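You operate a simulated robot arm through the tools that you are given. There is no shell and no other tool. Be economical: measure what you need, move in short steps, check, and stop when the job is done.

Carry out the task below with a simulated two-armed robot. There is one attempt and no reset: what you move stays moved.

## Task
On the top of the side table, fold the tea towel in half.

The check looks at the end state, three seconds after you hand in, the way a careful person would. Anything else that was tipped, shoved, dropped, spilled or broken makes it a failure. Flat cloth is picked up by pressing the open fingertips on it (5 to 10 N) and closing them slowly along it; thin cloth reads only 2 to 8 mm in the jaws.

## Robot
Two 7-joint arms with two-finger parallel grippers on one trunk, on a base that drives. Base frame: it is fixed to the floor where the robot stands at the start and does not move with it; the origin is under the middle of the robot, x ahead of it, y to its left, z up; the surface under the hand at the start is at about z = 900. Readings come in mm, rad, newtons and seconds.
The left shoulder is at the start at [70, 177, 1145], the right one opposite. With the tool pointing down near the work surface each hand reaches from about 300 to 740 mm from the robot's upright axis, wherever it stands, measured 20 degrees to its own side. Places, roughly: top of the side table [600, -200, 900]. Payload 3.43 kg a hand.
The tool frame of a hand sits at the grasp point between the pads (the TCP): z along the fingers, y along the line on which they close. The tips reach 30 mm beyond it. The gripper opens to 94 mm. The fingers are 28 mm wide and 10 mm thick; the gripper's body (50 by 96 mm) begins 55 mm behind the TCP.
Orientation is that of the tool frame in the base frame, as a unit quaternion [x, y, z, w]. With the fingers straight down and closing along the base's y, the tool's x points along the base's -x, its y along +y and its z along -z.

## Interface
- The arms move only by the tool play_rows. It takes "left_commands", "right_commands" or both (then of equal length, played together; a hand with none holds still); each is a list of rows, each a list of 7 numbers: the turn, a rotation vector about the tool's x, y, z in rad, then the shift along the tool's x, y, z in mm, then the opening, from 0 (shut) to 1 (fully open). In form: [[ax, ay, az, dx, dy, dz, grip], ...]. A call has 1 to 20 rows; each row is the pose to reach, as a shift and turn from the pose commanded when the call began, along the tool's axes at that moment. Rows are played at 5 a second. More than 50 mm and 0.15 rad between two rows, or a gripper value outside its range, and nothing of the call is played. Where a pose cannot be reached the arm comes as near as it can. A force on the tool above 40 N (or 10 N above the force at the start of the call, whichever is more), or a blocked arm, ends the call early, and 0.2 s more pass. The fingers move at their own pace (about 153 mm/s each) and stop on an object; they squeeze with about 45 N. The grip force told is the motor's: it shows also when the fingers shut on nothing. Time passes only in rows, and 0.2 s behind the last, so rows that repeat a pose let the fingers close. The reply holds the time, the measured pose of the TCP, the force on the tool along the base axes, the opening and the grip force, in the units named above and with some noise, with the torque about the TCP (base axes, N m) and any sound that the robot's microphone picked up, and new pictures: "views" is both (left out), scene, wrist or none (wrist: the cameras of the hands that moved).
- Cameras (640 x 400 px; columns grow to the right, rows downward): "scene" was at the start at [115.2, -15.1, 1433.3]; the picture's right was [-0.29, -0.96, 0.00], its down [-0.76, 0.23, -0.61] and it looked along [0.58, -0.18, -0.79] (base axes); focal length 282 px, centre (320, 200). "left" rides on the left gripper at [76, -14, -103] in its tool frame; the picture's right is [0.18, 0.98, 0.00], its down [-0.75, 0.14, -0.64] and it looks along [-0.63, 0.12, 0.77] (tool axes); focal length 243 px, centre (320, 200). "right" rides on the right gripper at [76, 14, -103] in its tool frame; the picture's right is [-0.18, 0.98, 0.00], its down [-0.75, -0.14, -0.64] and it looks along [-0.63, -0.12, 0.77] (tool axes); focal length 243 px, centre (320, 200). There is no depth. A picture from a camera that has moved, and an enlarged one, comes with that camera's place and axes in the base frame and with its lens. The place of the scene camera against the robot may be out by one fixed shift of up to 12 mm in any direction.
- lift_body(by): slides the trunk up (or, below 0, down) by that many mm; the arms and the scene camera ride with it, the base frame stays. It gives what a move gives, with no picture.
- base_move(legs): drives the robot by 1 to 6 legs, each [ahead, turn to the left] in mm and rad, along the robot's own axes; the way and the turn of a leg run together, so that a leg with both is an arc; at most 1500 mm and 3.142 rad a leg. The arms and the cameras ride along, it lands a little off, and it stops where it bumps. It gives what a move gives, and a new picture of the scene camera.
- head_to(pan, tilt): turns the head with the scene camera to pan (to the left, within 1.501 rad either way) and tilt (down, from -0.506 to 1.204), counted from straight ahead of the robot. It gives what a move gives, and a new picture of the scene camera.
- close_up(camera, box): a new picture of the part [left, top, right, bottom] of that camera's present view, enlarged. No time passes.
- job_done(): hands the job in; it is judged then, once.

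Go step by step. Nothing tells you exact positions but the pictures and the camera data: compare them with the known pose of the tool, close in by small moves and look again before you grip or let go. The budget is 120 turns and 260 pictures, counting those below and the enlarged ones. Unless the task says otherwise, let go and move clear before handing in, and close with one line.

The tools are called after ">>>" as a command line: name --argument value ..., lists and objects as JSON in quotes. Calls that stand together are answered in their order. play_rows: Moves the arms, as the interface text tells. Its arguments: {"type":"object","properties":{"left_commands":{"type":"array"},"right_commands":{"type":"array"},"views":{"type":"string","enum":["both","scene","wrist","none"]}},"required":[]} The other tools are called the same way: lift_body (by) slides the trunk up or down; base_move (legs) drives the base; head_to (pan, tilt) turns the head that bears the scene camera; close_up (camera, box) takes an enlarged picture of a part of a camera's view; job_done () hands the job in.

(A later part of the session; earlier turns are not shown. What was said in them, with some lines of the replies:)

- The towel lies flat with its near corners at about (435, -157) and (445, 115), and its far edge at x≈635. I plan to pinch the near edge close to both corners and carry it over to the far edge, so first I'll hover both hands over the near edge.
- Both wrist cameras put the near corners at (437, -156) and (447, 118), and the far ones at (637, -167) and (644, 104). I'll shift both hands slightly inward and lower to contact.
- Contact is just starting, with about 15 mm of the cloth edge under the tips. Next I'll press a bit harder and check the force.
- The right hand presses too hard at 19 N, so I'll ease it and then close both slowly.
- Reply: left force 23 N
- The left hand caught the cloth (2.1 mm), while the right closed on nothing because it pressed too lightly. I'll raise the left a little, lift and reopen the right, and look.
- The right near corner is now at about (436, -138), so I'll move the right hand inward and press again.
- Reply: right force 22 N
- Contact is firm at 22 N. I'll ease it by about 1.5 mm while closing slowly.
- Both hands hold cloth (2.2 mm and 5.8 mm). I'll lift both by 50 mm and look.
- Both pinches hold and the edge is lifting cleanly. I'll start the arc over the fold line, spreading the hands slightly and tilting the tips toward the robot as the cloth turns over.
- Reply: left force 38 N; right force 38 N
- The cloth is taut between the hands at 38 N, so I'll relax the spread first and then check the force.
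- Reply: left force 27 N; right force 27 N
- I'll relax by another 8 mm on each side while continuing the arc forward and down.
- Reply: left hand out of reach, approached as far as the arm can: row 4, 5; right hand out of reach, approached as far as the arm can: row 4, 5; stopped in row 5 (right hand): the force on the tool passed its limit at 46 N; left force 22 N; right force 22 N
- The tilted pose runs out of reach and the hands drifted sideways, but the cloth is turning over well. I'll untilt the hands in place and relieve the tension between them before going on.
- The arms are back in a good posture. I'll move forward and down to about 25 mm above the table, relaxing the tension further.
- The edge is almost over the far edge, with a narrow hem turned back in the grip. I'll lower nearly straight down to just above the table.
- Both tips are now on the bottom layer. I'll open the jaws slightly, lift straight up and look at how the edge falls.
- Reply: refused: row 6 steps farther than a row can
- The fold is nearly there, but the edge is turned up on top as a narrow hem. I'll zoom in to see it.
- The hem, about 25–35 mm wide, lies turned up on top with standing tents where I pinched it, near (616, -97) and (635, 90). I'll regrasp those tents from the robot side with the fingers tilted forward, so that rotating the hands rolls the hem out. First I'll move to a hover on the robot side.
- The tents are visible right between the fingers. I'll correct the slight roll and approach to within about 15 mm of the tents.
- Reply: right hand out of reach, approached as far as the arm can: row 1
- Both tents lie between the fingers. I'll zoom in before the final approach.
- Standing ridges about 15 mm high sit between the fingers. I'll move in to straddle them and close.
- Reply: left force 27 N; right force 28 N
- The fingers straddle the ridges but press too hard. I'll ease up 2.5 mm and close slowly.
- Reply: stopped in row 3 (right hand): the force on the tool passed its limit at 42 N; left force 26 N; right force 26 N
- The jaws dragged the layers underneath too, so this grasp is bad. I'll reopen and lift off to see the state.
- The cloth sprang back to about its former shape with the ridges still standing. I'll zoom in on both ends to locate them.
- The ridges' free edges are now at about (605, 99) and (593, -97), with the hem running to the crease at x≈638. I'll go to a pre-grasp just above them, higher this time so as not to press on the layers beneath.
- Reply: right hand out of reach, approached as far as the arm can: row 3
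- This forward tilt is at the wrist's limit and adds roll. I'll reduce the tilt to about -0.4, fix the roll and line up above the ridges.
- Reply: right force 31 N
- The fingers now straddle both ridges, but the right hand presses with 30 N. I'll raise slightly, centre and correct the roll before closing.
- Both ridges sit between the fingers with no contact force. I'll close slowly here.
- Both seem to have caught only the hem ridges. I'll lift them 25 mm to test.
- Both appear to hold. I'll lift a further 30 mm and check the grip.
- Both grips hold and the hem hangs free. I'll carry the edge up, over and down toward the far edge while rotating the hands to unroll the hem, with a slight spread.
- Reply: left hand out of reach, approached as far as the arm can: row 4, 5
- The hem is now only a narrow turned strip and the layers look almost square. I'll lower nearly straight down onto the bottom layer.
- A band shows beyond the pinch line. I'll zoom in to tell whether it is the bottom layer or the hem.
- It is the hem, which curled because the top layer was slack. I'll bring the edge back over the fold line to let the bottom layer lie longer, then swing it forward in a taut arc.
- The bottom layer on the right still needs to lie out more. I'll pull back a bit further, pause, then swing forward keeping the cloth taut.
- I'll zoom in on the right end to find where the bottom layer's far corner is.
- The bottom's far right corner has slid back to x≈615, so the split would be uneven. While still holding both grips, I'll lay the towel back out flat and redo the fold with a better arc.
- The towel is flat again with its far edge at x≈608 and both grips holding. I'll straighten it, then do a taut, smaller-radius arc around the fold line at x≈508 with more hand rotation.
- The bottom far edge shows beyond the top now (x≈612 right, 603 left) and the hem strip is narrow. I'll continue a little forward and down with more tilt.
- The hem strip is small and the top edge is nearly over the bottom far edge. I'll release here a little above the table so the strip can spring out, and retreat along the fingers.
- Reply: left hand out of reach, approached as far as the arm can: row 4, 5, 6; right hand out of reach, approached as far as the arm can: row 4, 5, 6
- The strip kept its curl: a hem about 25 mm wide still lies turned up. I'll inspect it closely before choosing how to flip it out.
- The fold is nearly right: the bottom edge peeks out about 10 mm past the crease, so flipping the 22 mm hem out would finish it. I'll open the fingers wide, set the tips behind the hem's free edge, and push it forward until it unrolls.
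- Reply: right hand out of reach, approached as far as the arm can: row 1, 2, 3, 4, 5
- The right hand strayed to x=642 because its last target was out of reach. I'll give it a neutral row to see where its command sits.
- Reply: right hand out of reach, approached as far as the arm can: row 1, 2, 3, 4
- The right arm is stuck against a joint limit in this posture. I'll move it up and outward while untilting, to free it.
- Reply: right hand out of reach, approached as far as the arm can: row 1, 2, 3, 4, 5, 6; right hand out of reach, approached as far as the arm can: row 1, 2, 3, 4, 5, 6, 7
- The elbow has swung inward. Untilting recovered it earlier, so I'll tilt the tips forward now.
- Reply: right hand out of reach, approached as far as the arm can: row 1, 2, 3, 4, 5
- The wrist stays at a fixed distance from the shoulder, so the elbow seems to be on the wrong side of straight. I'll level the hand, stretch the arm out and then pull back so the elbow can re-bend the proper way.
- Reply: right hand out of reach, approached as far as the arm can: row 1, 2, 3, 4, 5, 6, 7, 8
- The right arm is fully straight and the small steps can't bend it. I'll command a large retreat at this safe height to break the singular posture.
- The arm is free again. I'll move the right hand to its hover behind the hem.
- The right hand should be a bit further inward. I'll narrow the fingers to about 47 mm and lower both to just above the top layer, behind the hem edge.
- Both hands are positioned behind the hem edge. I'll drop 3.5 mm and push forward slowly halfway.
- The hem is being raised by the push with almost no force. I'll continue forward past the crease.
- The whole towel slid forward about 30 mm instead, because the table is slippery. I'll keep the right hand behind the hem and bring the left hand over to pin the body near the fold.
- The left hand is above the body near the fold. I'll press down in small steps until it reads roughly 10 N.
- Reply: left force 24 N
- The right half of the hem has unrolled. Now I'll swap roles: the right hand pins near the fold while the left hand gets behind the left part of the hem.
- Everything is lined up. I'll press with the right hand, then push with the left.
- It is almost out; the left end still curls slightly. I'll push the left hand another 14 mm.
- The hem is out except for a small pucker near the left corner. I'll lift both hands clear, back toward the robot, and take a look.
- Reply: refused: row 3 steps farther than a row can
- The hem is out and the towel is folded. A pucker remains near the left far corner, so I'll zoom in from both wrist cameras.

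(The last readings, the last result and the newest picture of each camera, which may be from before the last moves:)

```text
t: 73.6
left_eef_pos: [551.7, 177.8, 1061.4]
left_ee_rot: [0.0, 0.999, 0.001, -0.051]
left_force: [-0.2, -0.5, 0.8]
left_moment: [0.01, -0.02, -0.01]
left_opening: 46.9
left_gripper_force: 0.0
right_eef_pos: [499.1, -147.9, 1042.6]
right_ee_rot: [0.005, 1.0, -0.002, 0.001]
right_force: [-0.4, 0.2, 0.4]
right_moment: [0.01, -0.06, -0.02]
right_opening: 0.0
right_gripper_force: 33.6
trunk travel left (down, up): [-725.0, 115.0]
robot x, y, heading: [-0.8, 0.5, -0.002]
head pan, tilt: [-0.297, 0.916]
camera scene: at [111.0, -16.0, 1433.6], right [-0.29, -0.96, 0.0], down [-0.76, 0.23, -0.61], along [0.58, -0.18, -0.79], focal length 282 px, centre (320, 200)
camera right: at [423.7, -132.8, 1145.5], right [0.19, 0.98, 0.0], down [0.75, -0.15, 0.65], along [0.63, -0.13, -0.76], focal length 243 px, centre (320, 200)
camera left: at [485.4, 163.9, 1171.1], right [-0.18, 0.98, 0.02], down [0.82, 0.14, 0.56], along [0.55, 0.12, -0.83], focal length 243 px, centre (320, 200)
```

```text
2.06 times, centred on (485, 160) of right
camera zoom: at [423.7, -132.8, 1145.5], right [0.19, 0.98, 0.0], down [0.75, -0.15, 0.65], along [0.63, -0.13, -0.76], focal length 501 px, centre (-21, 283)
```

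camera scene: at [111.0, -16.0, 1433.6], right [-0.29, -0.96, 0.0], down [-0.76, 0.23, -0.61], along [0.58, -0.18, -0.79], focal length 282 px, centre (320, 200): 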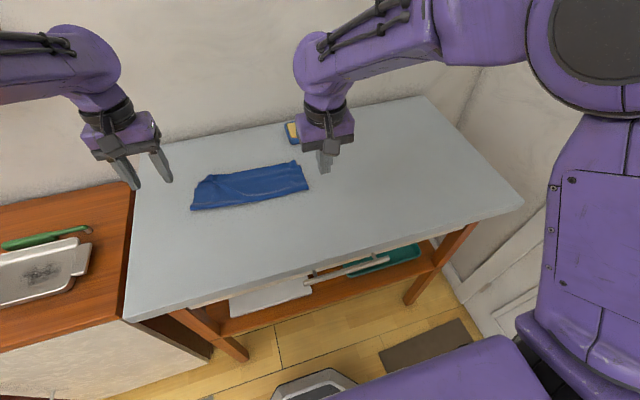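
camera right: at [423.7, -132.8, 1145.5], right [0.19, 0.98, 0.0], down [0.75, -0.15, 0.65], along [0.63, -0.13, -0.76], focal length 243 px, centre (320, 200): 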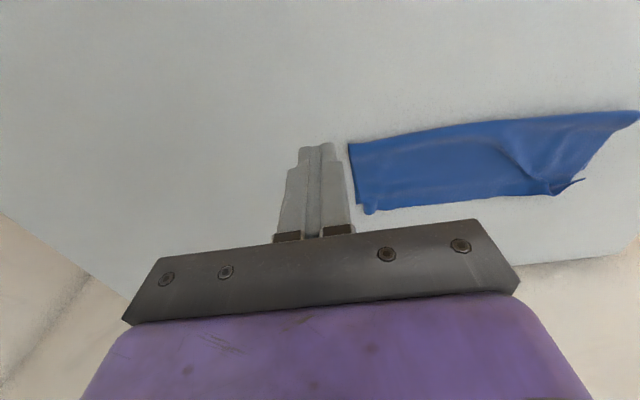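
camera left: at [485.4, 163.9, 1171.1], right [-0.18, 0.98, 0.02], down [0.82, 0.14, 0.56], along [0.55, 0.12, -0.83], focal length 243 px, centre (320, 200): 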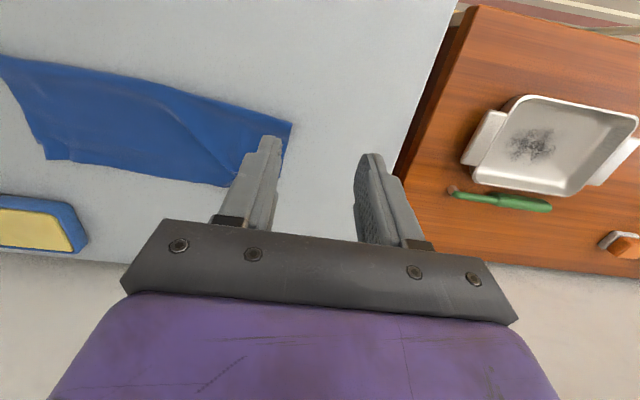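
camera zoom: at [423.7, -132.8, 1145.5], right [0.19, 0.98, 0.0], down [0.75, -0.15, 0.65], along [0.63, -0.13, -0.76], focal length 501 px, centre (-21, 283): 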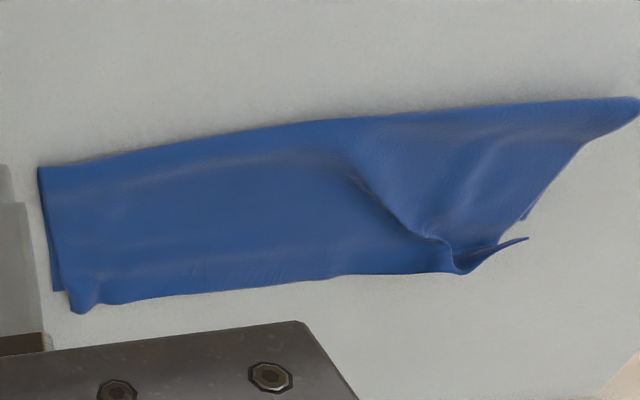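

The top layer overhangs the bottom by about 18 mm on the right and a bit more on the left, where the pucker is. Its free edge lies on bare table there, so I can pinch just the top edge, shift it back and release. I'll hover over those spots first.

>>> play_rows --left_commands '[[0, -0.02, 0, -20, -10, 8, 0.35], [0, -0.04, 0, -40, -20, 20, 0.35], [0, -0.06, 0, -60, -30, 34, 0.35], [0, -0.08, 0, -80, -40, 49, 0.35], [0, -0.1, 0, -100, -50, 64, 0.35], [0, -0.1, 0, -121, -60, 79, 0.35], [0, -0.1, 0, -121, -60, 79, 0.35]]' --right_commands '[[0, 0, 0, -28, 6, 6, 0.35], [0, 0, 0, -56, 12, 15, 0.35], [0, 0, 0, -84, 18, 27, 0.35], [0, 0, 0, -112, 24, 42, 0.35], [0, 0, 0, -140, 30, 57, 0.35], [0, 0, 0, -165, 35, 72, 0.35], [0, 0, 0, -165, 35, 72, 0.35]]' --views "wrist"

>>> close_up --camera "scene" --box '[170, 120, 350, 230]'

```text
t: 75.2
left_eef_pos: [666.5, 117.8, 966.2]
left_ee_rot: [0.002, 1.0, 0.0, -0.004]
left_force: [-0.3, -0.5, 0.3]
left_moment: [-0.02, -0.02, 0.02]
left_opening: 32.8
left_gripper_force: 0.1
right_eef_pos: [666.5, -113.3, 970.9]
right_ee_rot: [0.005, 1.0, -0.002, 0.001]
right_force: [-0.8, 0.0, 0.3]
right_moment: [0.01, 0.0, -0.02]
right_opening: 32.9
right_gripper_force: 0.1
trunk travel left (down, up): [-725.0, 115.0]
robot x, y, heading: [2.3, 1.6, -0.002]
head pan, tilt: [-0.297, 0.916]
camera right: at [590.7, -98.0, 1072.9], right [0.19, 0.98, 0.0], down [0.75, -0.15, 0.64], along [0.63, -0.13, -0.77], focal length 243 px, centre (320, 200)
camera left: at [590.5, 103.3, 1070.6], right [-0.18, 0.98, 0.0], down [0.76, 0.14, 0.64], along [0.63, 0.12, -0.77], focal length 243 px, centre (320, 200)
```

right: 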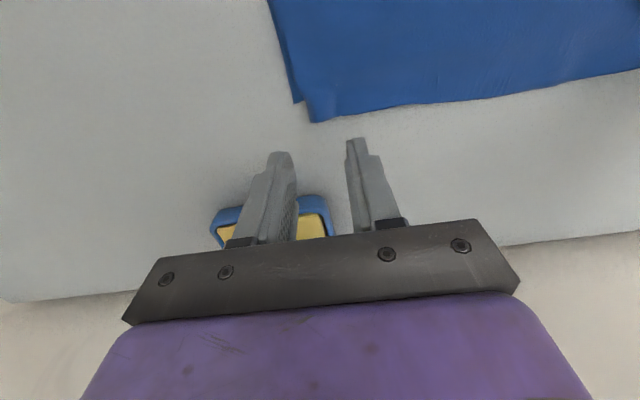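
left: 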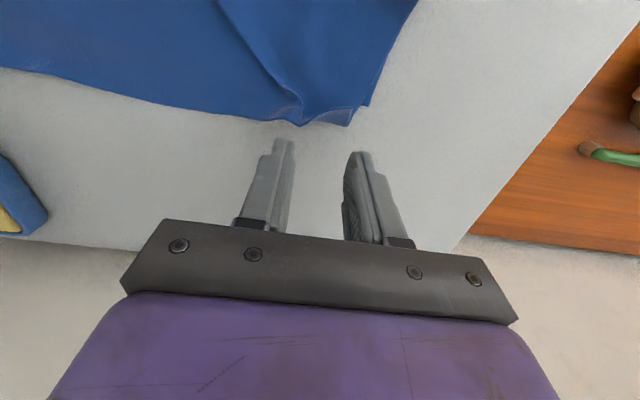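

```text
3.56 times, centred on (260, 175) of scene
camera zoom: at [113.5, -14.9, 1433.5], right [-0.29, -0.96, 0.0], down [-0.76, 0.23, -0.61], along [0.58, -0.18, -0.79], focal length 1001 px, centre (533, 289)
```

zoom: 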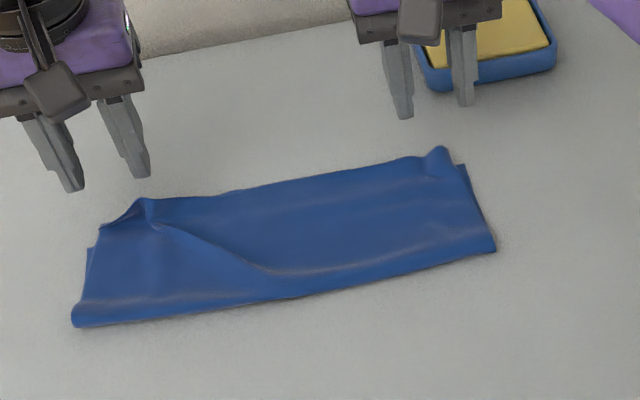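

The overhang is only about 15 mm on both sides. I'll close the fingers, press lightly on just the overhanging top edge and drag it back, with the left one also moving outward to smooth the pucker.

>>> play_rows --left_commands '[[0, 0, 0, 5, 5, 5, 0], [0, 0, 0, 10.5, 10, 15, 0], [0, 0, 0, 10.5, 10, 28, 0], [0, 0, 0, 10.5, 10, 33, 0], [0, 0, 0, 10.5, 10, 34.5, 0], [0, 0, 0, 10.5, 10, 34.5, 0]]' --right_commands '[[0, 0, 0, 4, 2, 8, 0], [0, 0, 0, 7.5, 5, 18, 0], [0, 0, 0, 7.5, 5, 32, 0], [0, 0, 0, 7.5, 5, 37, 0], [0, 0, 0, 7.5, 5, 39, 0], [0, 0, 0, 7.5, 5, 39, 0]]' --views "wrist"

```text
t: 76.6
left_eef_pos: [656.0, 127.5, 934.2]
left_ee_rot: [0.002, 1.0, 0.0, -0.004]
left_force: [0.4, 1.0, 0.2]
left_moment: [0.0, 0.0, -0.02]
left_opening: 0.0
left_gripper_force: 32.6
right_eef_pos: [659.1, -108.6, 931.4]
right_ee_rot: [0.005, 1.0, -0.002, 0.001]
right_force: [1.8, 0.0, 3.9]
right_moment: [0.02, 0.02, 0.02]
right_opening: 0.1
right_gripper_force: 33.1
trunk travel left (down, up): [-725.0, 115.0]
robot x, y, heading: [1.6, -0.1, 0.0]
head pan, tilt: [-0.297, 0.916]
camera right: at [584.5, -93.6, 1033.5], right [0.19, 0.98, 0.0], down [0.75, -0.15, 0.64], along [0.63, -0.13, -0.77], focal length 243 px, centre (320, 200)
camera left: at [580.6, 114.3, 1036.5], right [-0.18, 0.98, 0.0], down [0.76, 0.14, 0.64], along [0.63, 0.12, -0.77], focal length 243 px, centre (320, 200)
```

right: 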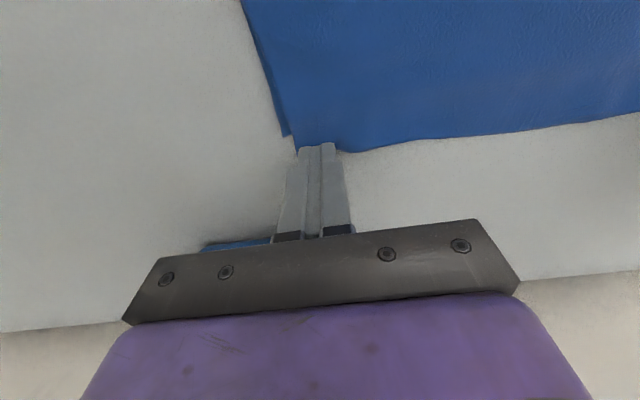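
left: 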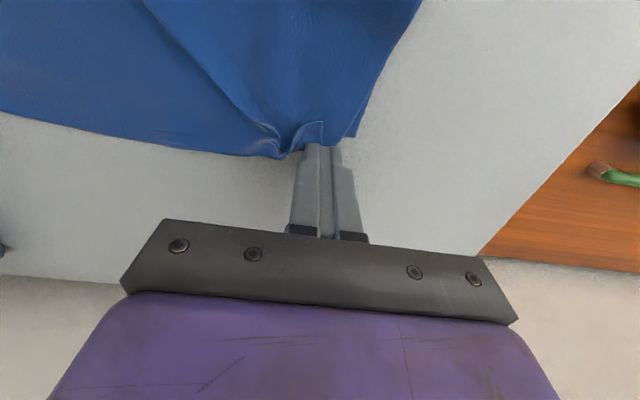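

Now I'll press the left slightly and drag both edges back.

>>> play_rows --left_commands '[[0, 0, 0, 0, 0, 2, 0], [0, 0, 0, 0, 0, 3.2, 0], [0, 0, 0, 3, 3, 3.2, 0], [0, 0, 0, 6, 6, 3.2, 0], [0, 0, 0, 9, 8, 3.2, 0], [0, 0, 0, 12, 8, 3.2, 0], [0, 0, 0, 14, 8, 3.2, 0], [0, 0, 0, 14, 8, -15, 0], [0, 0, 0, 14, 8, -45, 0]]' --right_commands '[[0, 0, 0, 0, 0, 0, 0], [0, 0, 0, 0, 0, 0.3, 0], [0, 0, 0, 3, 0, 0.3, 0], [0, 0, 0, 6, 0, 0.3, 0], [0, 0, 0, 9, 0, 0.3, 0], [0, 0, 0, 12, 0, 0.3, 0], [0, 0, 0, 14, 0, 0.3, 0], [0, 0, 0, 14, 0, -15, 0], [0, 0, 0, 14, 0, -45, 0]]' --views "wrist"

>>> close_up --camera "scene" --box '[170, 120, 350, 230]'

```text
t: 78.6
left_eef_pos: [639.9, 136.7, 978.6]
left_ee_rot: [0.001, 1.0, -0.001, -0.004]
left_force: [-0.2, 0.1, -0.6]
left_moment: [0.01, -0.01, -0.02]
left_opening: 0.1
left_gripper_force: 33.2
right_eef_pos: [645.4, -108.9, 977.0]
right_ee_rot: [0.005, 1.0, -0.002, 0.002]
right_force: [0.1, 0.8, 1.5]
right_moment: [0.05, 0.0, 0.02]
right_opening: 0.2
right_gripper_force: 33.3
trunk travel left (down, up): [-725.0, 115.0]
robot x, y, heading: [-0.4, -1.1, 0.002]
head pan, tilt: [-0.297, 0.916]
camera right: at [568.9, -93.6, 1078.4], right [0.19, 0.98, 0.0], down [0.75, -0.15, 0.64], along [0.63, -0.13, -0.76], focal length 243 px, centre (320, 200)
camera left: at [565.0, 121.7, 1082.4], right [-0.18, 0.98, 0.0], down [0.76, 0.14, 0.64], along [0.63, 0.12, -0.77], focal length 243 px, centre (320, 200)
```

right: 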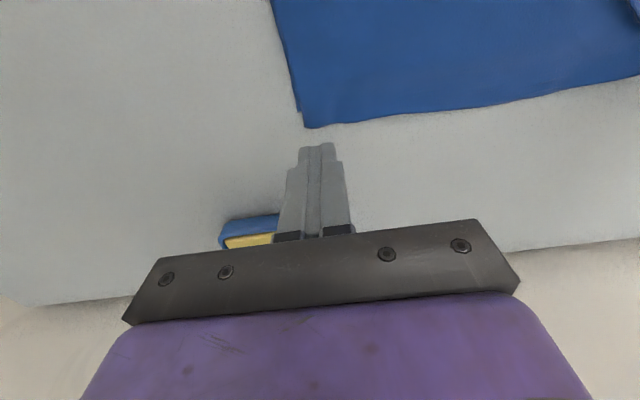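
left: 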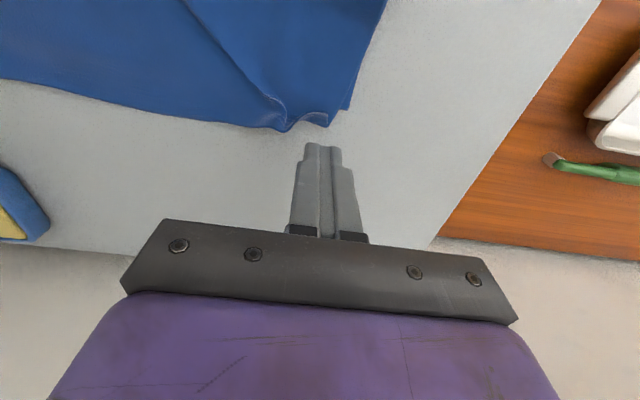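

```text
3.56 times, centred on (260, 175) of scene
camera zoom: at [112.3, -15.3, 1433.4], right [-0.29, -0.96, 0.0], down [-0.76, 0.23, -0.61], along [0.58, -0.18, -0.79], focal length 1001 px, centre (533, 289)
```

zoom: 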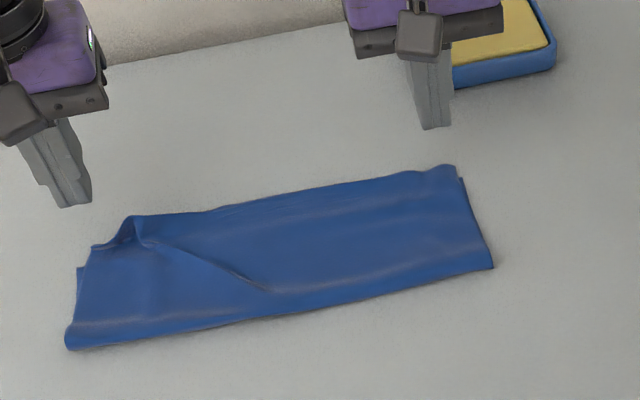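

The top edge is a bit neater, but the towel mostly slid as a whole. I'll pin the body with the right hand and smooth the left corner outward and back with the left hand.

>>> play_rows --left_commands '[[0, 0, 0, 0, 0, 0, 0], [0, 0, 0, 2, -4, 5, 0], [0, 0, 0, 4, -8, 15, 0], [0, 0, 0, 4, -8, 25, 0], [0, 0, 0, 4, -8, 35, 0], [0, 0, 0, 4, -8, 42, 0], [0, 0, 0, 4, -8, 44, 0], [0, 0, 0, 4, -8, 44, 0]]' --right_commands '[[0, 0, 0, 20, 30, 0, 0], [0, 0, 0, 40, 60, 0, 0], [0, 0, 0, 60, 90, 0, 0], [0, 0, 0, 80, 119, 5, 0], [0, 0, 0, 80, 119, 25, 0], [0, 0, 0, 80, 119, 38, 0], [0, 0, 0, 80, 119, 43, 0], [0, 0, 0, 80, 119, 45, 0]]' --views "scene"

```text
t: 80.4
left_eef_pos: [637.4, 127.7, 934.5]
left_ee_rot: [0.001, 1.0, 0.0, -0.004]
left_force: [0.4, -0.3, 0.1]
left_moment: [0.02, 0.03, 0.0]
left_opening: 0.0
left_gripper_force: 33.3
right_eef_pos: [569.3, 7.7, 931.5]
right_ee_rot: [0.008, 1.0, 0.001, 0.001]
right_force: [-1.1, 0.5, 4.1]
right_moment: [0.01, 0.02, 0.01]
right_opening: 0.0
right_gripper_force: 33.8
trunk travel left (down, up): [-725.0, 115.0]
robot x, y, heading: [0.9, -1.7, -0.002]
head pan, tilt: [-0.297, 0.916]
camera scene: at [115.4, -15.1, 1433.4], right [-0.29, -0.96, 0.0], down [-0.76, 0.23, -0.61], along [0.58, -0.18, -0.79], focal length 282 px, centre (320, 200)
```

scene: 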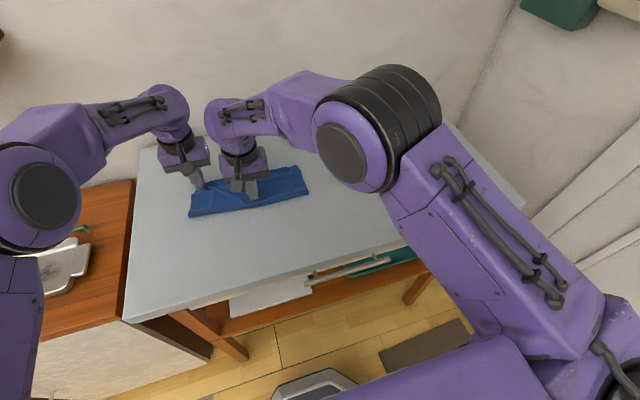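

>>> play_rows --left_commands '[[0, 0, 0, 0, 0, 2, 0], [0, 0, 0, 0, 0, 3.3, 0], [0, 0, 0, 1, 4, 3.3, 0], [0, 0, 0, 3, 8, 3.3, 0], [0, 0, 0, 6, 11, 3.3, 0], [0, 0, 0, 9, 14, 3.3, 0], [0, 0, 0, 12, 16, 3.3, 0], [0, 0, 0, 12, 16, -12, 0], [0, 0, 0, 12, 16, -40, 0]]' --right_commands '[[0, 0, 0, 0, 0, 1, 0], [0, 0, 0, 0, 0, 1.7, 0], [0, 0, 0, 0, 0, 1.7, 0], [0, 0, 0, 0, 0, 1.7, 0], [0, 0, 0, 0, 0, 1.7, 0], [0, 0, 0, 0, 0, 1.7, 0], [0, 0, 0, 0, 0, 1.7, 0], [0, 0, 0, 0, 0, 1.7, 0], [0, 0, 0, 0, 0, 1.7, 0]]' --views "wrist"

>>> close_up --camera "scene" --box '[170, 120, 350, 230]'

```text
t: 82.4
left_eef_pos: [624.3, 142.6, 973.4]
left_ee_rot: [0.001, 1.0, 0.0, -0.004]
left_force: [0.3, -0.8, 0.3]
left_moment: [0.01, 0.03, 0.0]
left_opening: 0.0
left_gripper_force: 33.1
right_eef_pos: [566.9, 8.4, 931.9]
right_ee_rot: [0.009, 1.0, 0.0, 0.002]
right_force: [1.2, -3.7, 23.1]
right_moment: [-0.11, 0.03, 0.05]
right_opening: 0.0
right_gripper_force: 33.0
trunk travel left (down, up): [-725.0, 115.0]
robot x, y, heading: [2.9, 0.5, -0.001]
head pan, tilt: [-0.297, 0.916]
camera right: at [492.1, 23.0, 1033.5], right [0.2, 0.98, 0.0], down [0.75, -0.16, 0.64], along [0.63, -0.13, -0.77], focal length 243 px, centre (320, 200)
camera left: at [549.3, 129.2, 1078.1], right [-0.18, 0.98, 0.0], down [0.76, 0.14, 0.64], along [0.63, 0.12, -0.77], focal length 243 px, centre (320, 200)
```

right: 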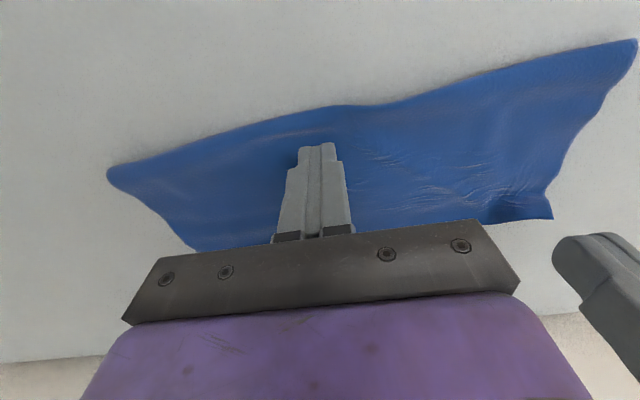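
left: 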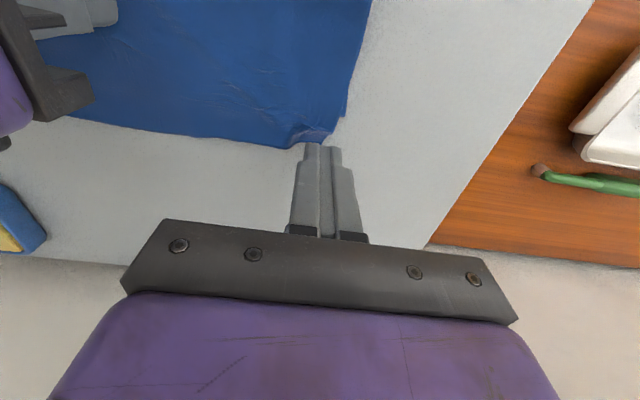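

```text
3.56 times, centred on (260, 175) of scene
camera zoom: at [112.4, -15.7, 1433.5], right [-0.29, -0.96, 0.0], down [-0.76, 0.23, -0.61], along [0.58, -0.18, -0.79], focal length 1001 px, centre (533, 289)
```

zoom: 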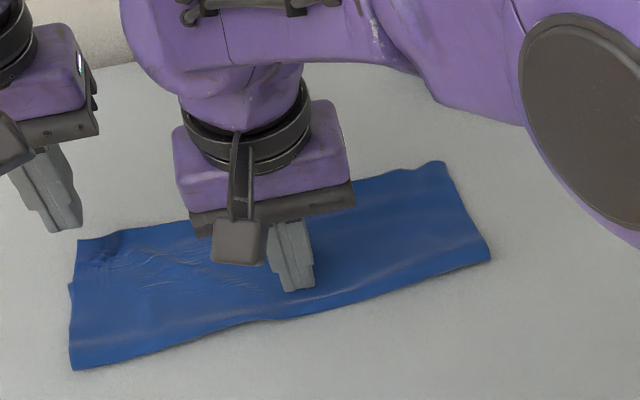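

That smoothed the left corner very well: the pucker is gone and the corner is square. I'll mirror it on the right, with the left hand pinning and the right hand going to the right corner.

>>> play_rows --left_commands '[[0, 0, 0, 0, 0, 0, 0], [0, 0, 0, 0, 0, 0, 0], [0, 0, 0, 14, -34, 0, 0], [0, 0, 0, 28, -68, 0, 0], [0, 0, 0, 42, -103, 0, 0], [0, 0, 0, 56, -137, 0, 0], [0, 0, 0, 56, -137, 18, 0], [0, 0, 0, 56, -137, 34, 0], [0, 0, 0, 56, -137, 39, 0]]' --right_commands '[[0, 0, 0, 0, 0, -22, 0], [0, 0, 0, 0, 0, -45, 0], [0, 0, 0, -25, -39, -45, 0], [0, 0, 0, -50, -78, -45, 0], [0, 0, 0, -74, -116, -45, 0], [0, 0, 0, -74, -116, -30, 0], [0, 0, 0, -74, -116, -15, 0], [0, 0, 0, -74, -116, -6, 0], [0, 0, 0, -74, -116, -6, 0]]' --views "wrist"

```text
t: 84.4
left_eef_pos: [570.4, 5.9, 935.3]
left_ee_rot: [0.001, 1.0, 0.0, -0.003]
left_force: [0.4, -0.2, -0.4]
left_moment: [-0.01, -0.05, 0.01]
left_opening: 0.0
left_gripper_force: 33.1
right_eef_pos: [640.2, -105.6, 934.0]
right_ee_rot: [0.005, 1.0, -0.002, 0.001]
right_force: [-0.5, 0.1, -0.5]
right_moment: [0.03, -0.02, 0.02]
right_opening: 0.0
right_gripper_force: 32.7
trunk travel left (down, up): [-725.0, 115.0]
robot x, y, heading: [-1.7, -2.1, -0.004]
head pan, tilt: [-0.297, 0.916]
camera right: at [564.7, -91.1, 1037.1], right [0.19, 0.98, 0.0], down [0.75, -0.15, 0.64], along [0.63, -0.13, -0.77], focal length 243 px, centre (320, 200)
camera left: at [494.5, -7.5, 1038.8], right [-0.18, 0.98, 0.0], down [0.76, 0.14, 0.64], along [0.63, 0.12, -0.77], focal length 243 px, centre (320, 200)
```

right: 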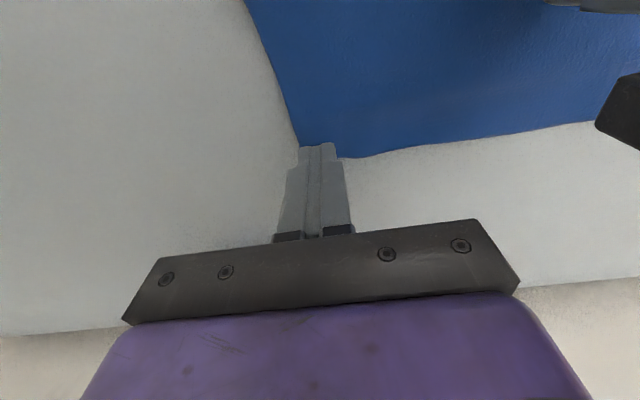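
left: 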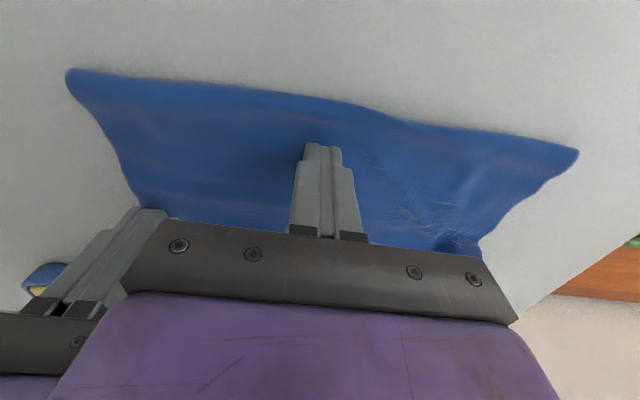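

Both hands are in place. I'll pin with the left, and press and drag the right corner back by about 12 mm.

>>> play_rows --left_commands '[[0, 0, 0, 0, 0, 3, 0], [0, 0, 0, 0, 0, 5, 0], [0, 0, 0, 0, 0, 5.3, 0], [0, 0, 0, 0, 0, 5.3, 0], [0, 0, 0, 0, 0, 5.3, 0], [0, 0, 0, 0, 0, 5.3, 0], [0, 0, 0, 0, 0, 5.3, 0], [0, 0, 0, 0, 0, 5.3, 0], [0, 0, 0, 0, 0, 5.3, 0]]' --right_commands '[[0, 0, 0, 0, 0, 1, 0], [0, 0, 0, 0, 0, 2, 0], [0, 0, 0, 0, 0, 3, 0], [0, 0, 0, 3, -1, 3, 0], [0, 0, 0, 6, -2, 3, 0], [0, 0, 0, 9, -3, 3, 0], [0, 0, 0, 12, -3, 3, 0], [0, 0, 0, 12, -3, -12, 0], [0, 0, 0, 12, -3, -40, 0]]' --views "none"

>>> close_up --camera "scene" --box '[170, 120, 350, 230]'

>>> close_up --camera "right" --box '[180, 0, 500, 200]'

```text
t: 86.4
left_eef_pos: [569.2, 5.2, 930.9]
left_ee_rot: [0.0, 1.0, 0.0, -0.002]
left_force: [4.7, -0.4, 24.1]
left_moment: [0.02, -0.24, 0.02]
left_opening: 0.1
left_gripper_force: 33.2
right_eef_pos: [626.4, -107.0, 976.7]
right_ee_rot: [0.006, 1.0, -0.001, 0.002]
right_force: [0.5, -0.8, 0.0]
right_moment: [-0.02, 0.0, 0.01]
right_opening: 0.0
right_gripper_force: 32.9
trunk travel left (down, up): [-725.0, 115.0]
robot x, y, heading: [1.0, -1.8, -0.0]
head pan, tilt: [-0.297, 0.916]
```

```text
3.56 times, centred on (260, 175) of scene
camera zoom: at [112.2, -15.0, 1433.6], right [-0.29, -0.96, 0.0], down [-0.76, 0.23, -0.61], along [0.58, -0.18, -0.79], focal length 1001 px, centre (533, 289)
```

zoom: 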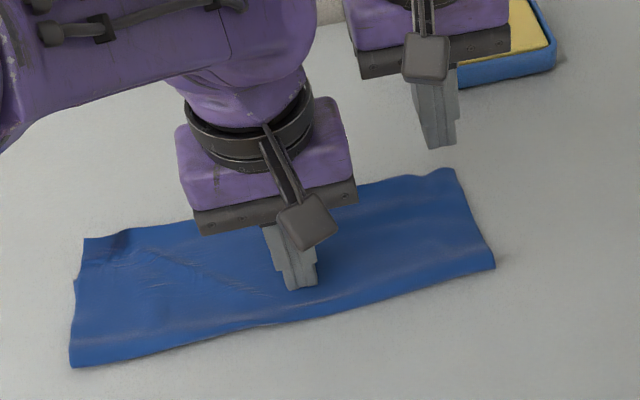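

```text
2.00 times, centred on (340, 100) of right
camera zoom: at [550.2, -92.6, 1078.0], right [0.19, 0.98, 0.0], down [0.75, -0.15, 0.64], along [0.63, -0.13, -0.76], focal length 485 px, centre (280, 400)
```

zoom: 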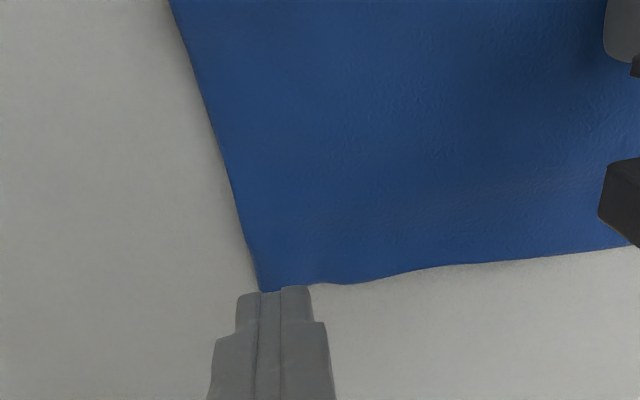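

The towel now looks like a clean folded rectangle. I'll lift both hands straight up and back out of the way for a final look.

>>> play_rows --left_commands '[[0, 0, 0, 0, 0, -20, 0], [0, 0, 0, 0, 0, -50, 0], [0, 0, 0, 10, 20, -85, 0], [0, 0, 0, 25, 50, -110, 0], [0, 0, 0, 40, 90, -120, 0], [0, 0, 0, 55, 135, -125, 0], [0, 0, 0, 60, 180, -125, 0]]' --right_commands '[[0, 0, 0, 0, 0, -20, 0], [0, 0, 0, 10, -5, -50, 0], [0, 0, 0, 30, -15, -80, 0], [0, 0, 0, 60, -35, -100, 0], [0, 0, 0, 95, -65, -105, 0], [0, 0, 0, 130, -95, -105, 0], [0, 0, 0, 160, -130, -105, 0]]'

>>> close_up --camera "scene" --box '[170, 120, 350, 230]'

```text
t: 88.0
left_eef_pos: [509.5, 187.2, 1055.7]
left_ee_rot: [0.001, 1.0, -0.001, -0.003]
left_force: [0.7, 0.1, -0.4]
left_moment: [-0.02, -0.01, -0.02]
left_opening: 0.3
left_gripper_force: 33.1
right_eef_pos: [466.2, -235.4, 1081.1]
right_ee_rot: [0.005, 1.0, -0.002, 0.001]
right_force: [0.5, 0.6, 1.0]
right_moment: [0.0, -0.03, -0.03]
right_opening: 0.0
right_gripper_force: 32.9
trunk travel left (down, up): [-725.0, 115.0]
robot x, y, heading: [3.1, 2.0, -0.001]
head pan, tilt: [-0.297, 0.916]
camera scene: at [113.6, -14.5, 1433.4], right [-0.29, -0.96, 0.0], down [-0.76, 0.23, -0.61], along [0.58, -0.18, -0.79], focal length 282 px, centre (320, 200)
camera right: at [390.5, -220.3, 1182.7], right [0.19, 0.98, 0.0], down [0.75, -0.15, 0.64], along [0.63, -0.13, -0.77], focal length 243 px, centre (320, 200)
camera left: at [434.3, 174.2, 1159.1], right [-0.18, 0.98, 0.0], down [0.76, 0.14, 0.64], along [0.63, 0.12, -0.77], focal length 243 px, centre (320, 200)
```

scene: 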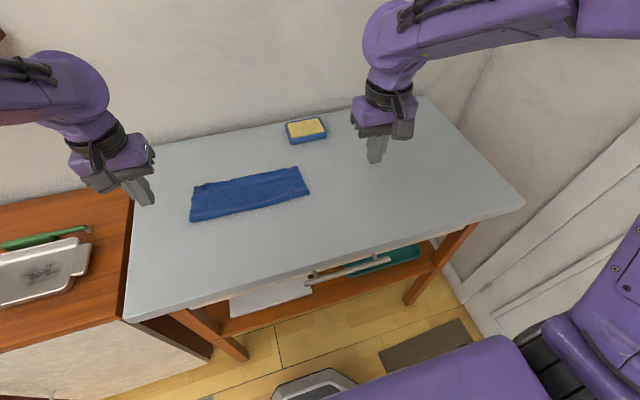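
right: 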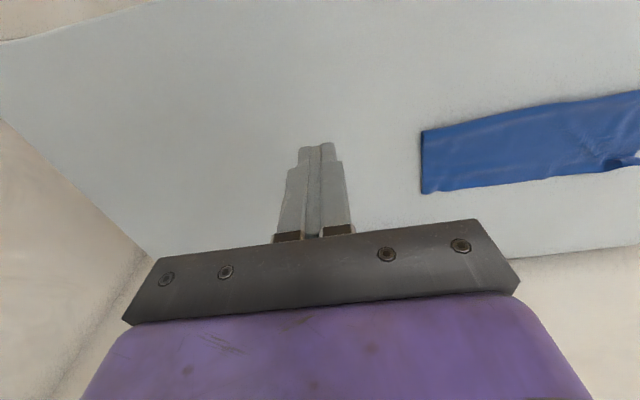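
left: 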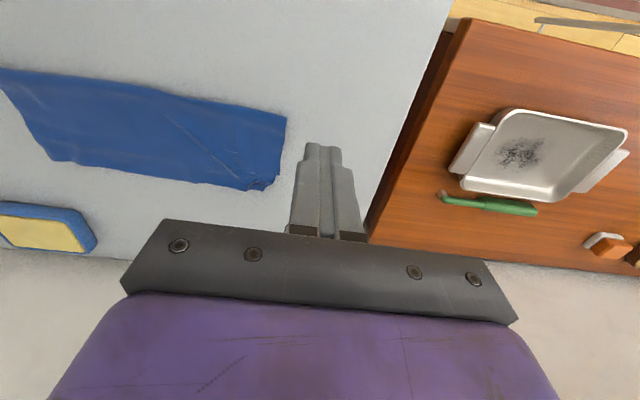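

```text
3.56 times, centred on (260, 175) of scene
camera zoom: at [113.6, -14.5, 1433.4], right [-0.29, -0.96, 0.0], down [-0.76, 0.23, -0.61], along [0.58, -0.18, -0.79], focal length 1001 px, centre (533, 289)
```

zoom: 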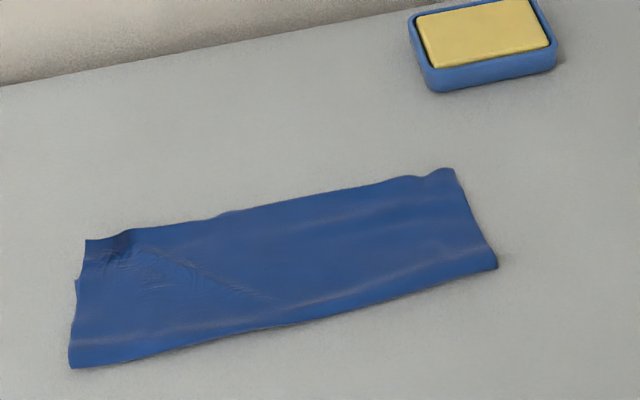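

The towel lies as a neat half-size rectangle with its edges closely aligned, the sponge is untouched and both hands are clear. I'll hand it in.

>>> job_done

```text
The job is handed in.
```

The tea towel is folded in half on the side table, with the top layer reaching about 10 mm or less past the bottom one by my last look. It moved a few centimetres on the table while I worked. The sponge was not touched, and both hands are empty and clear.
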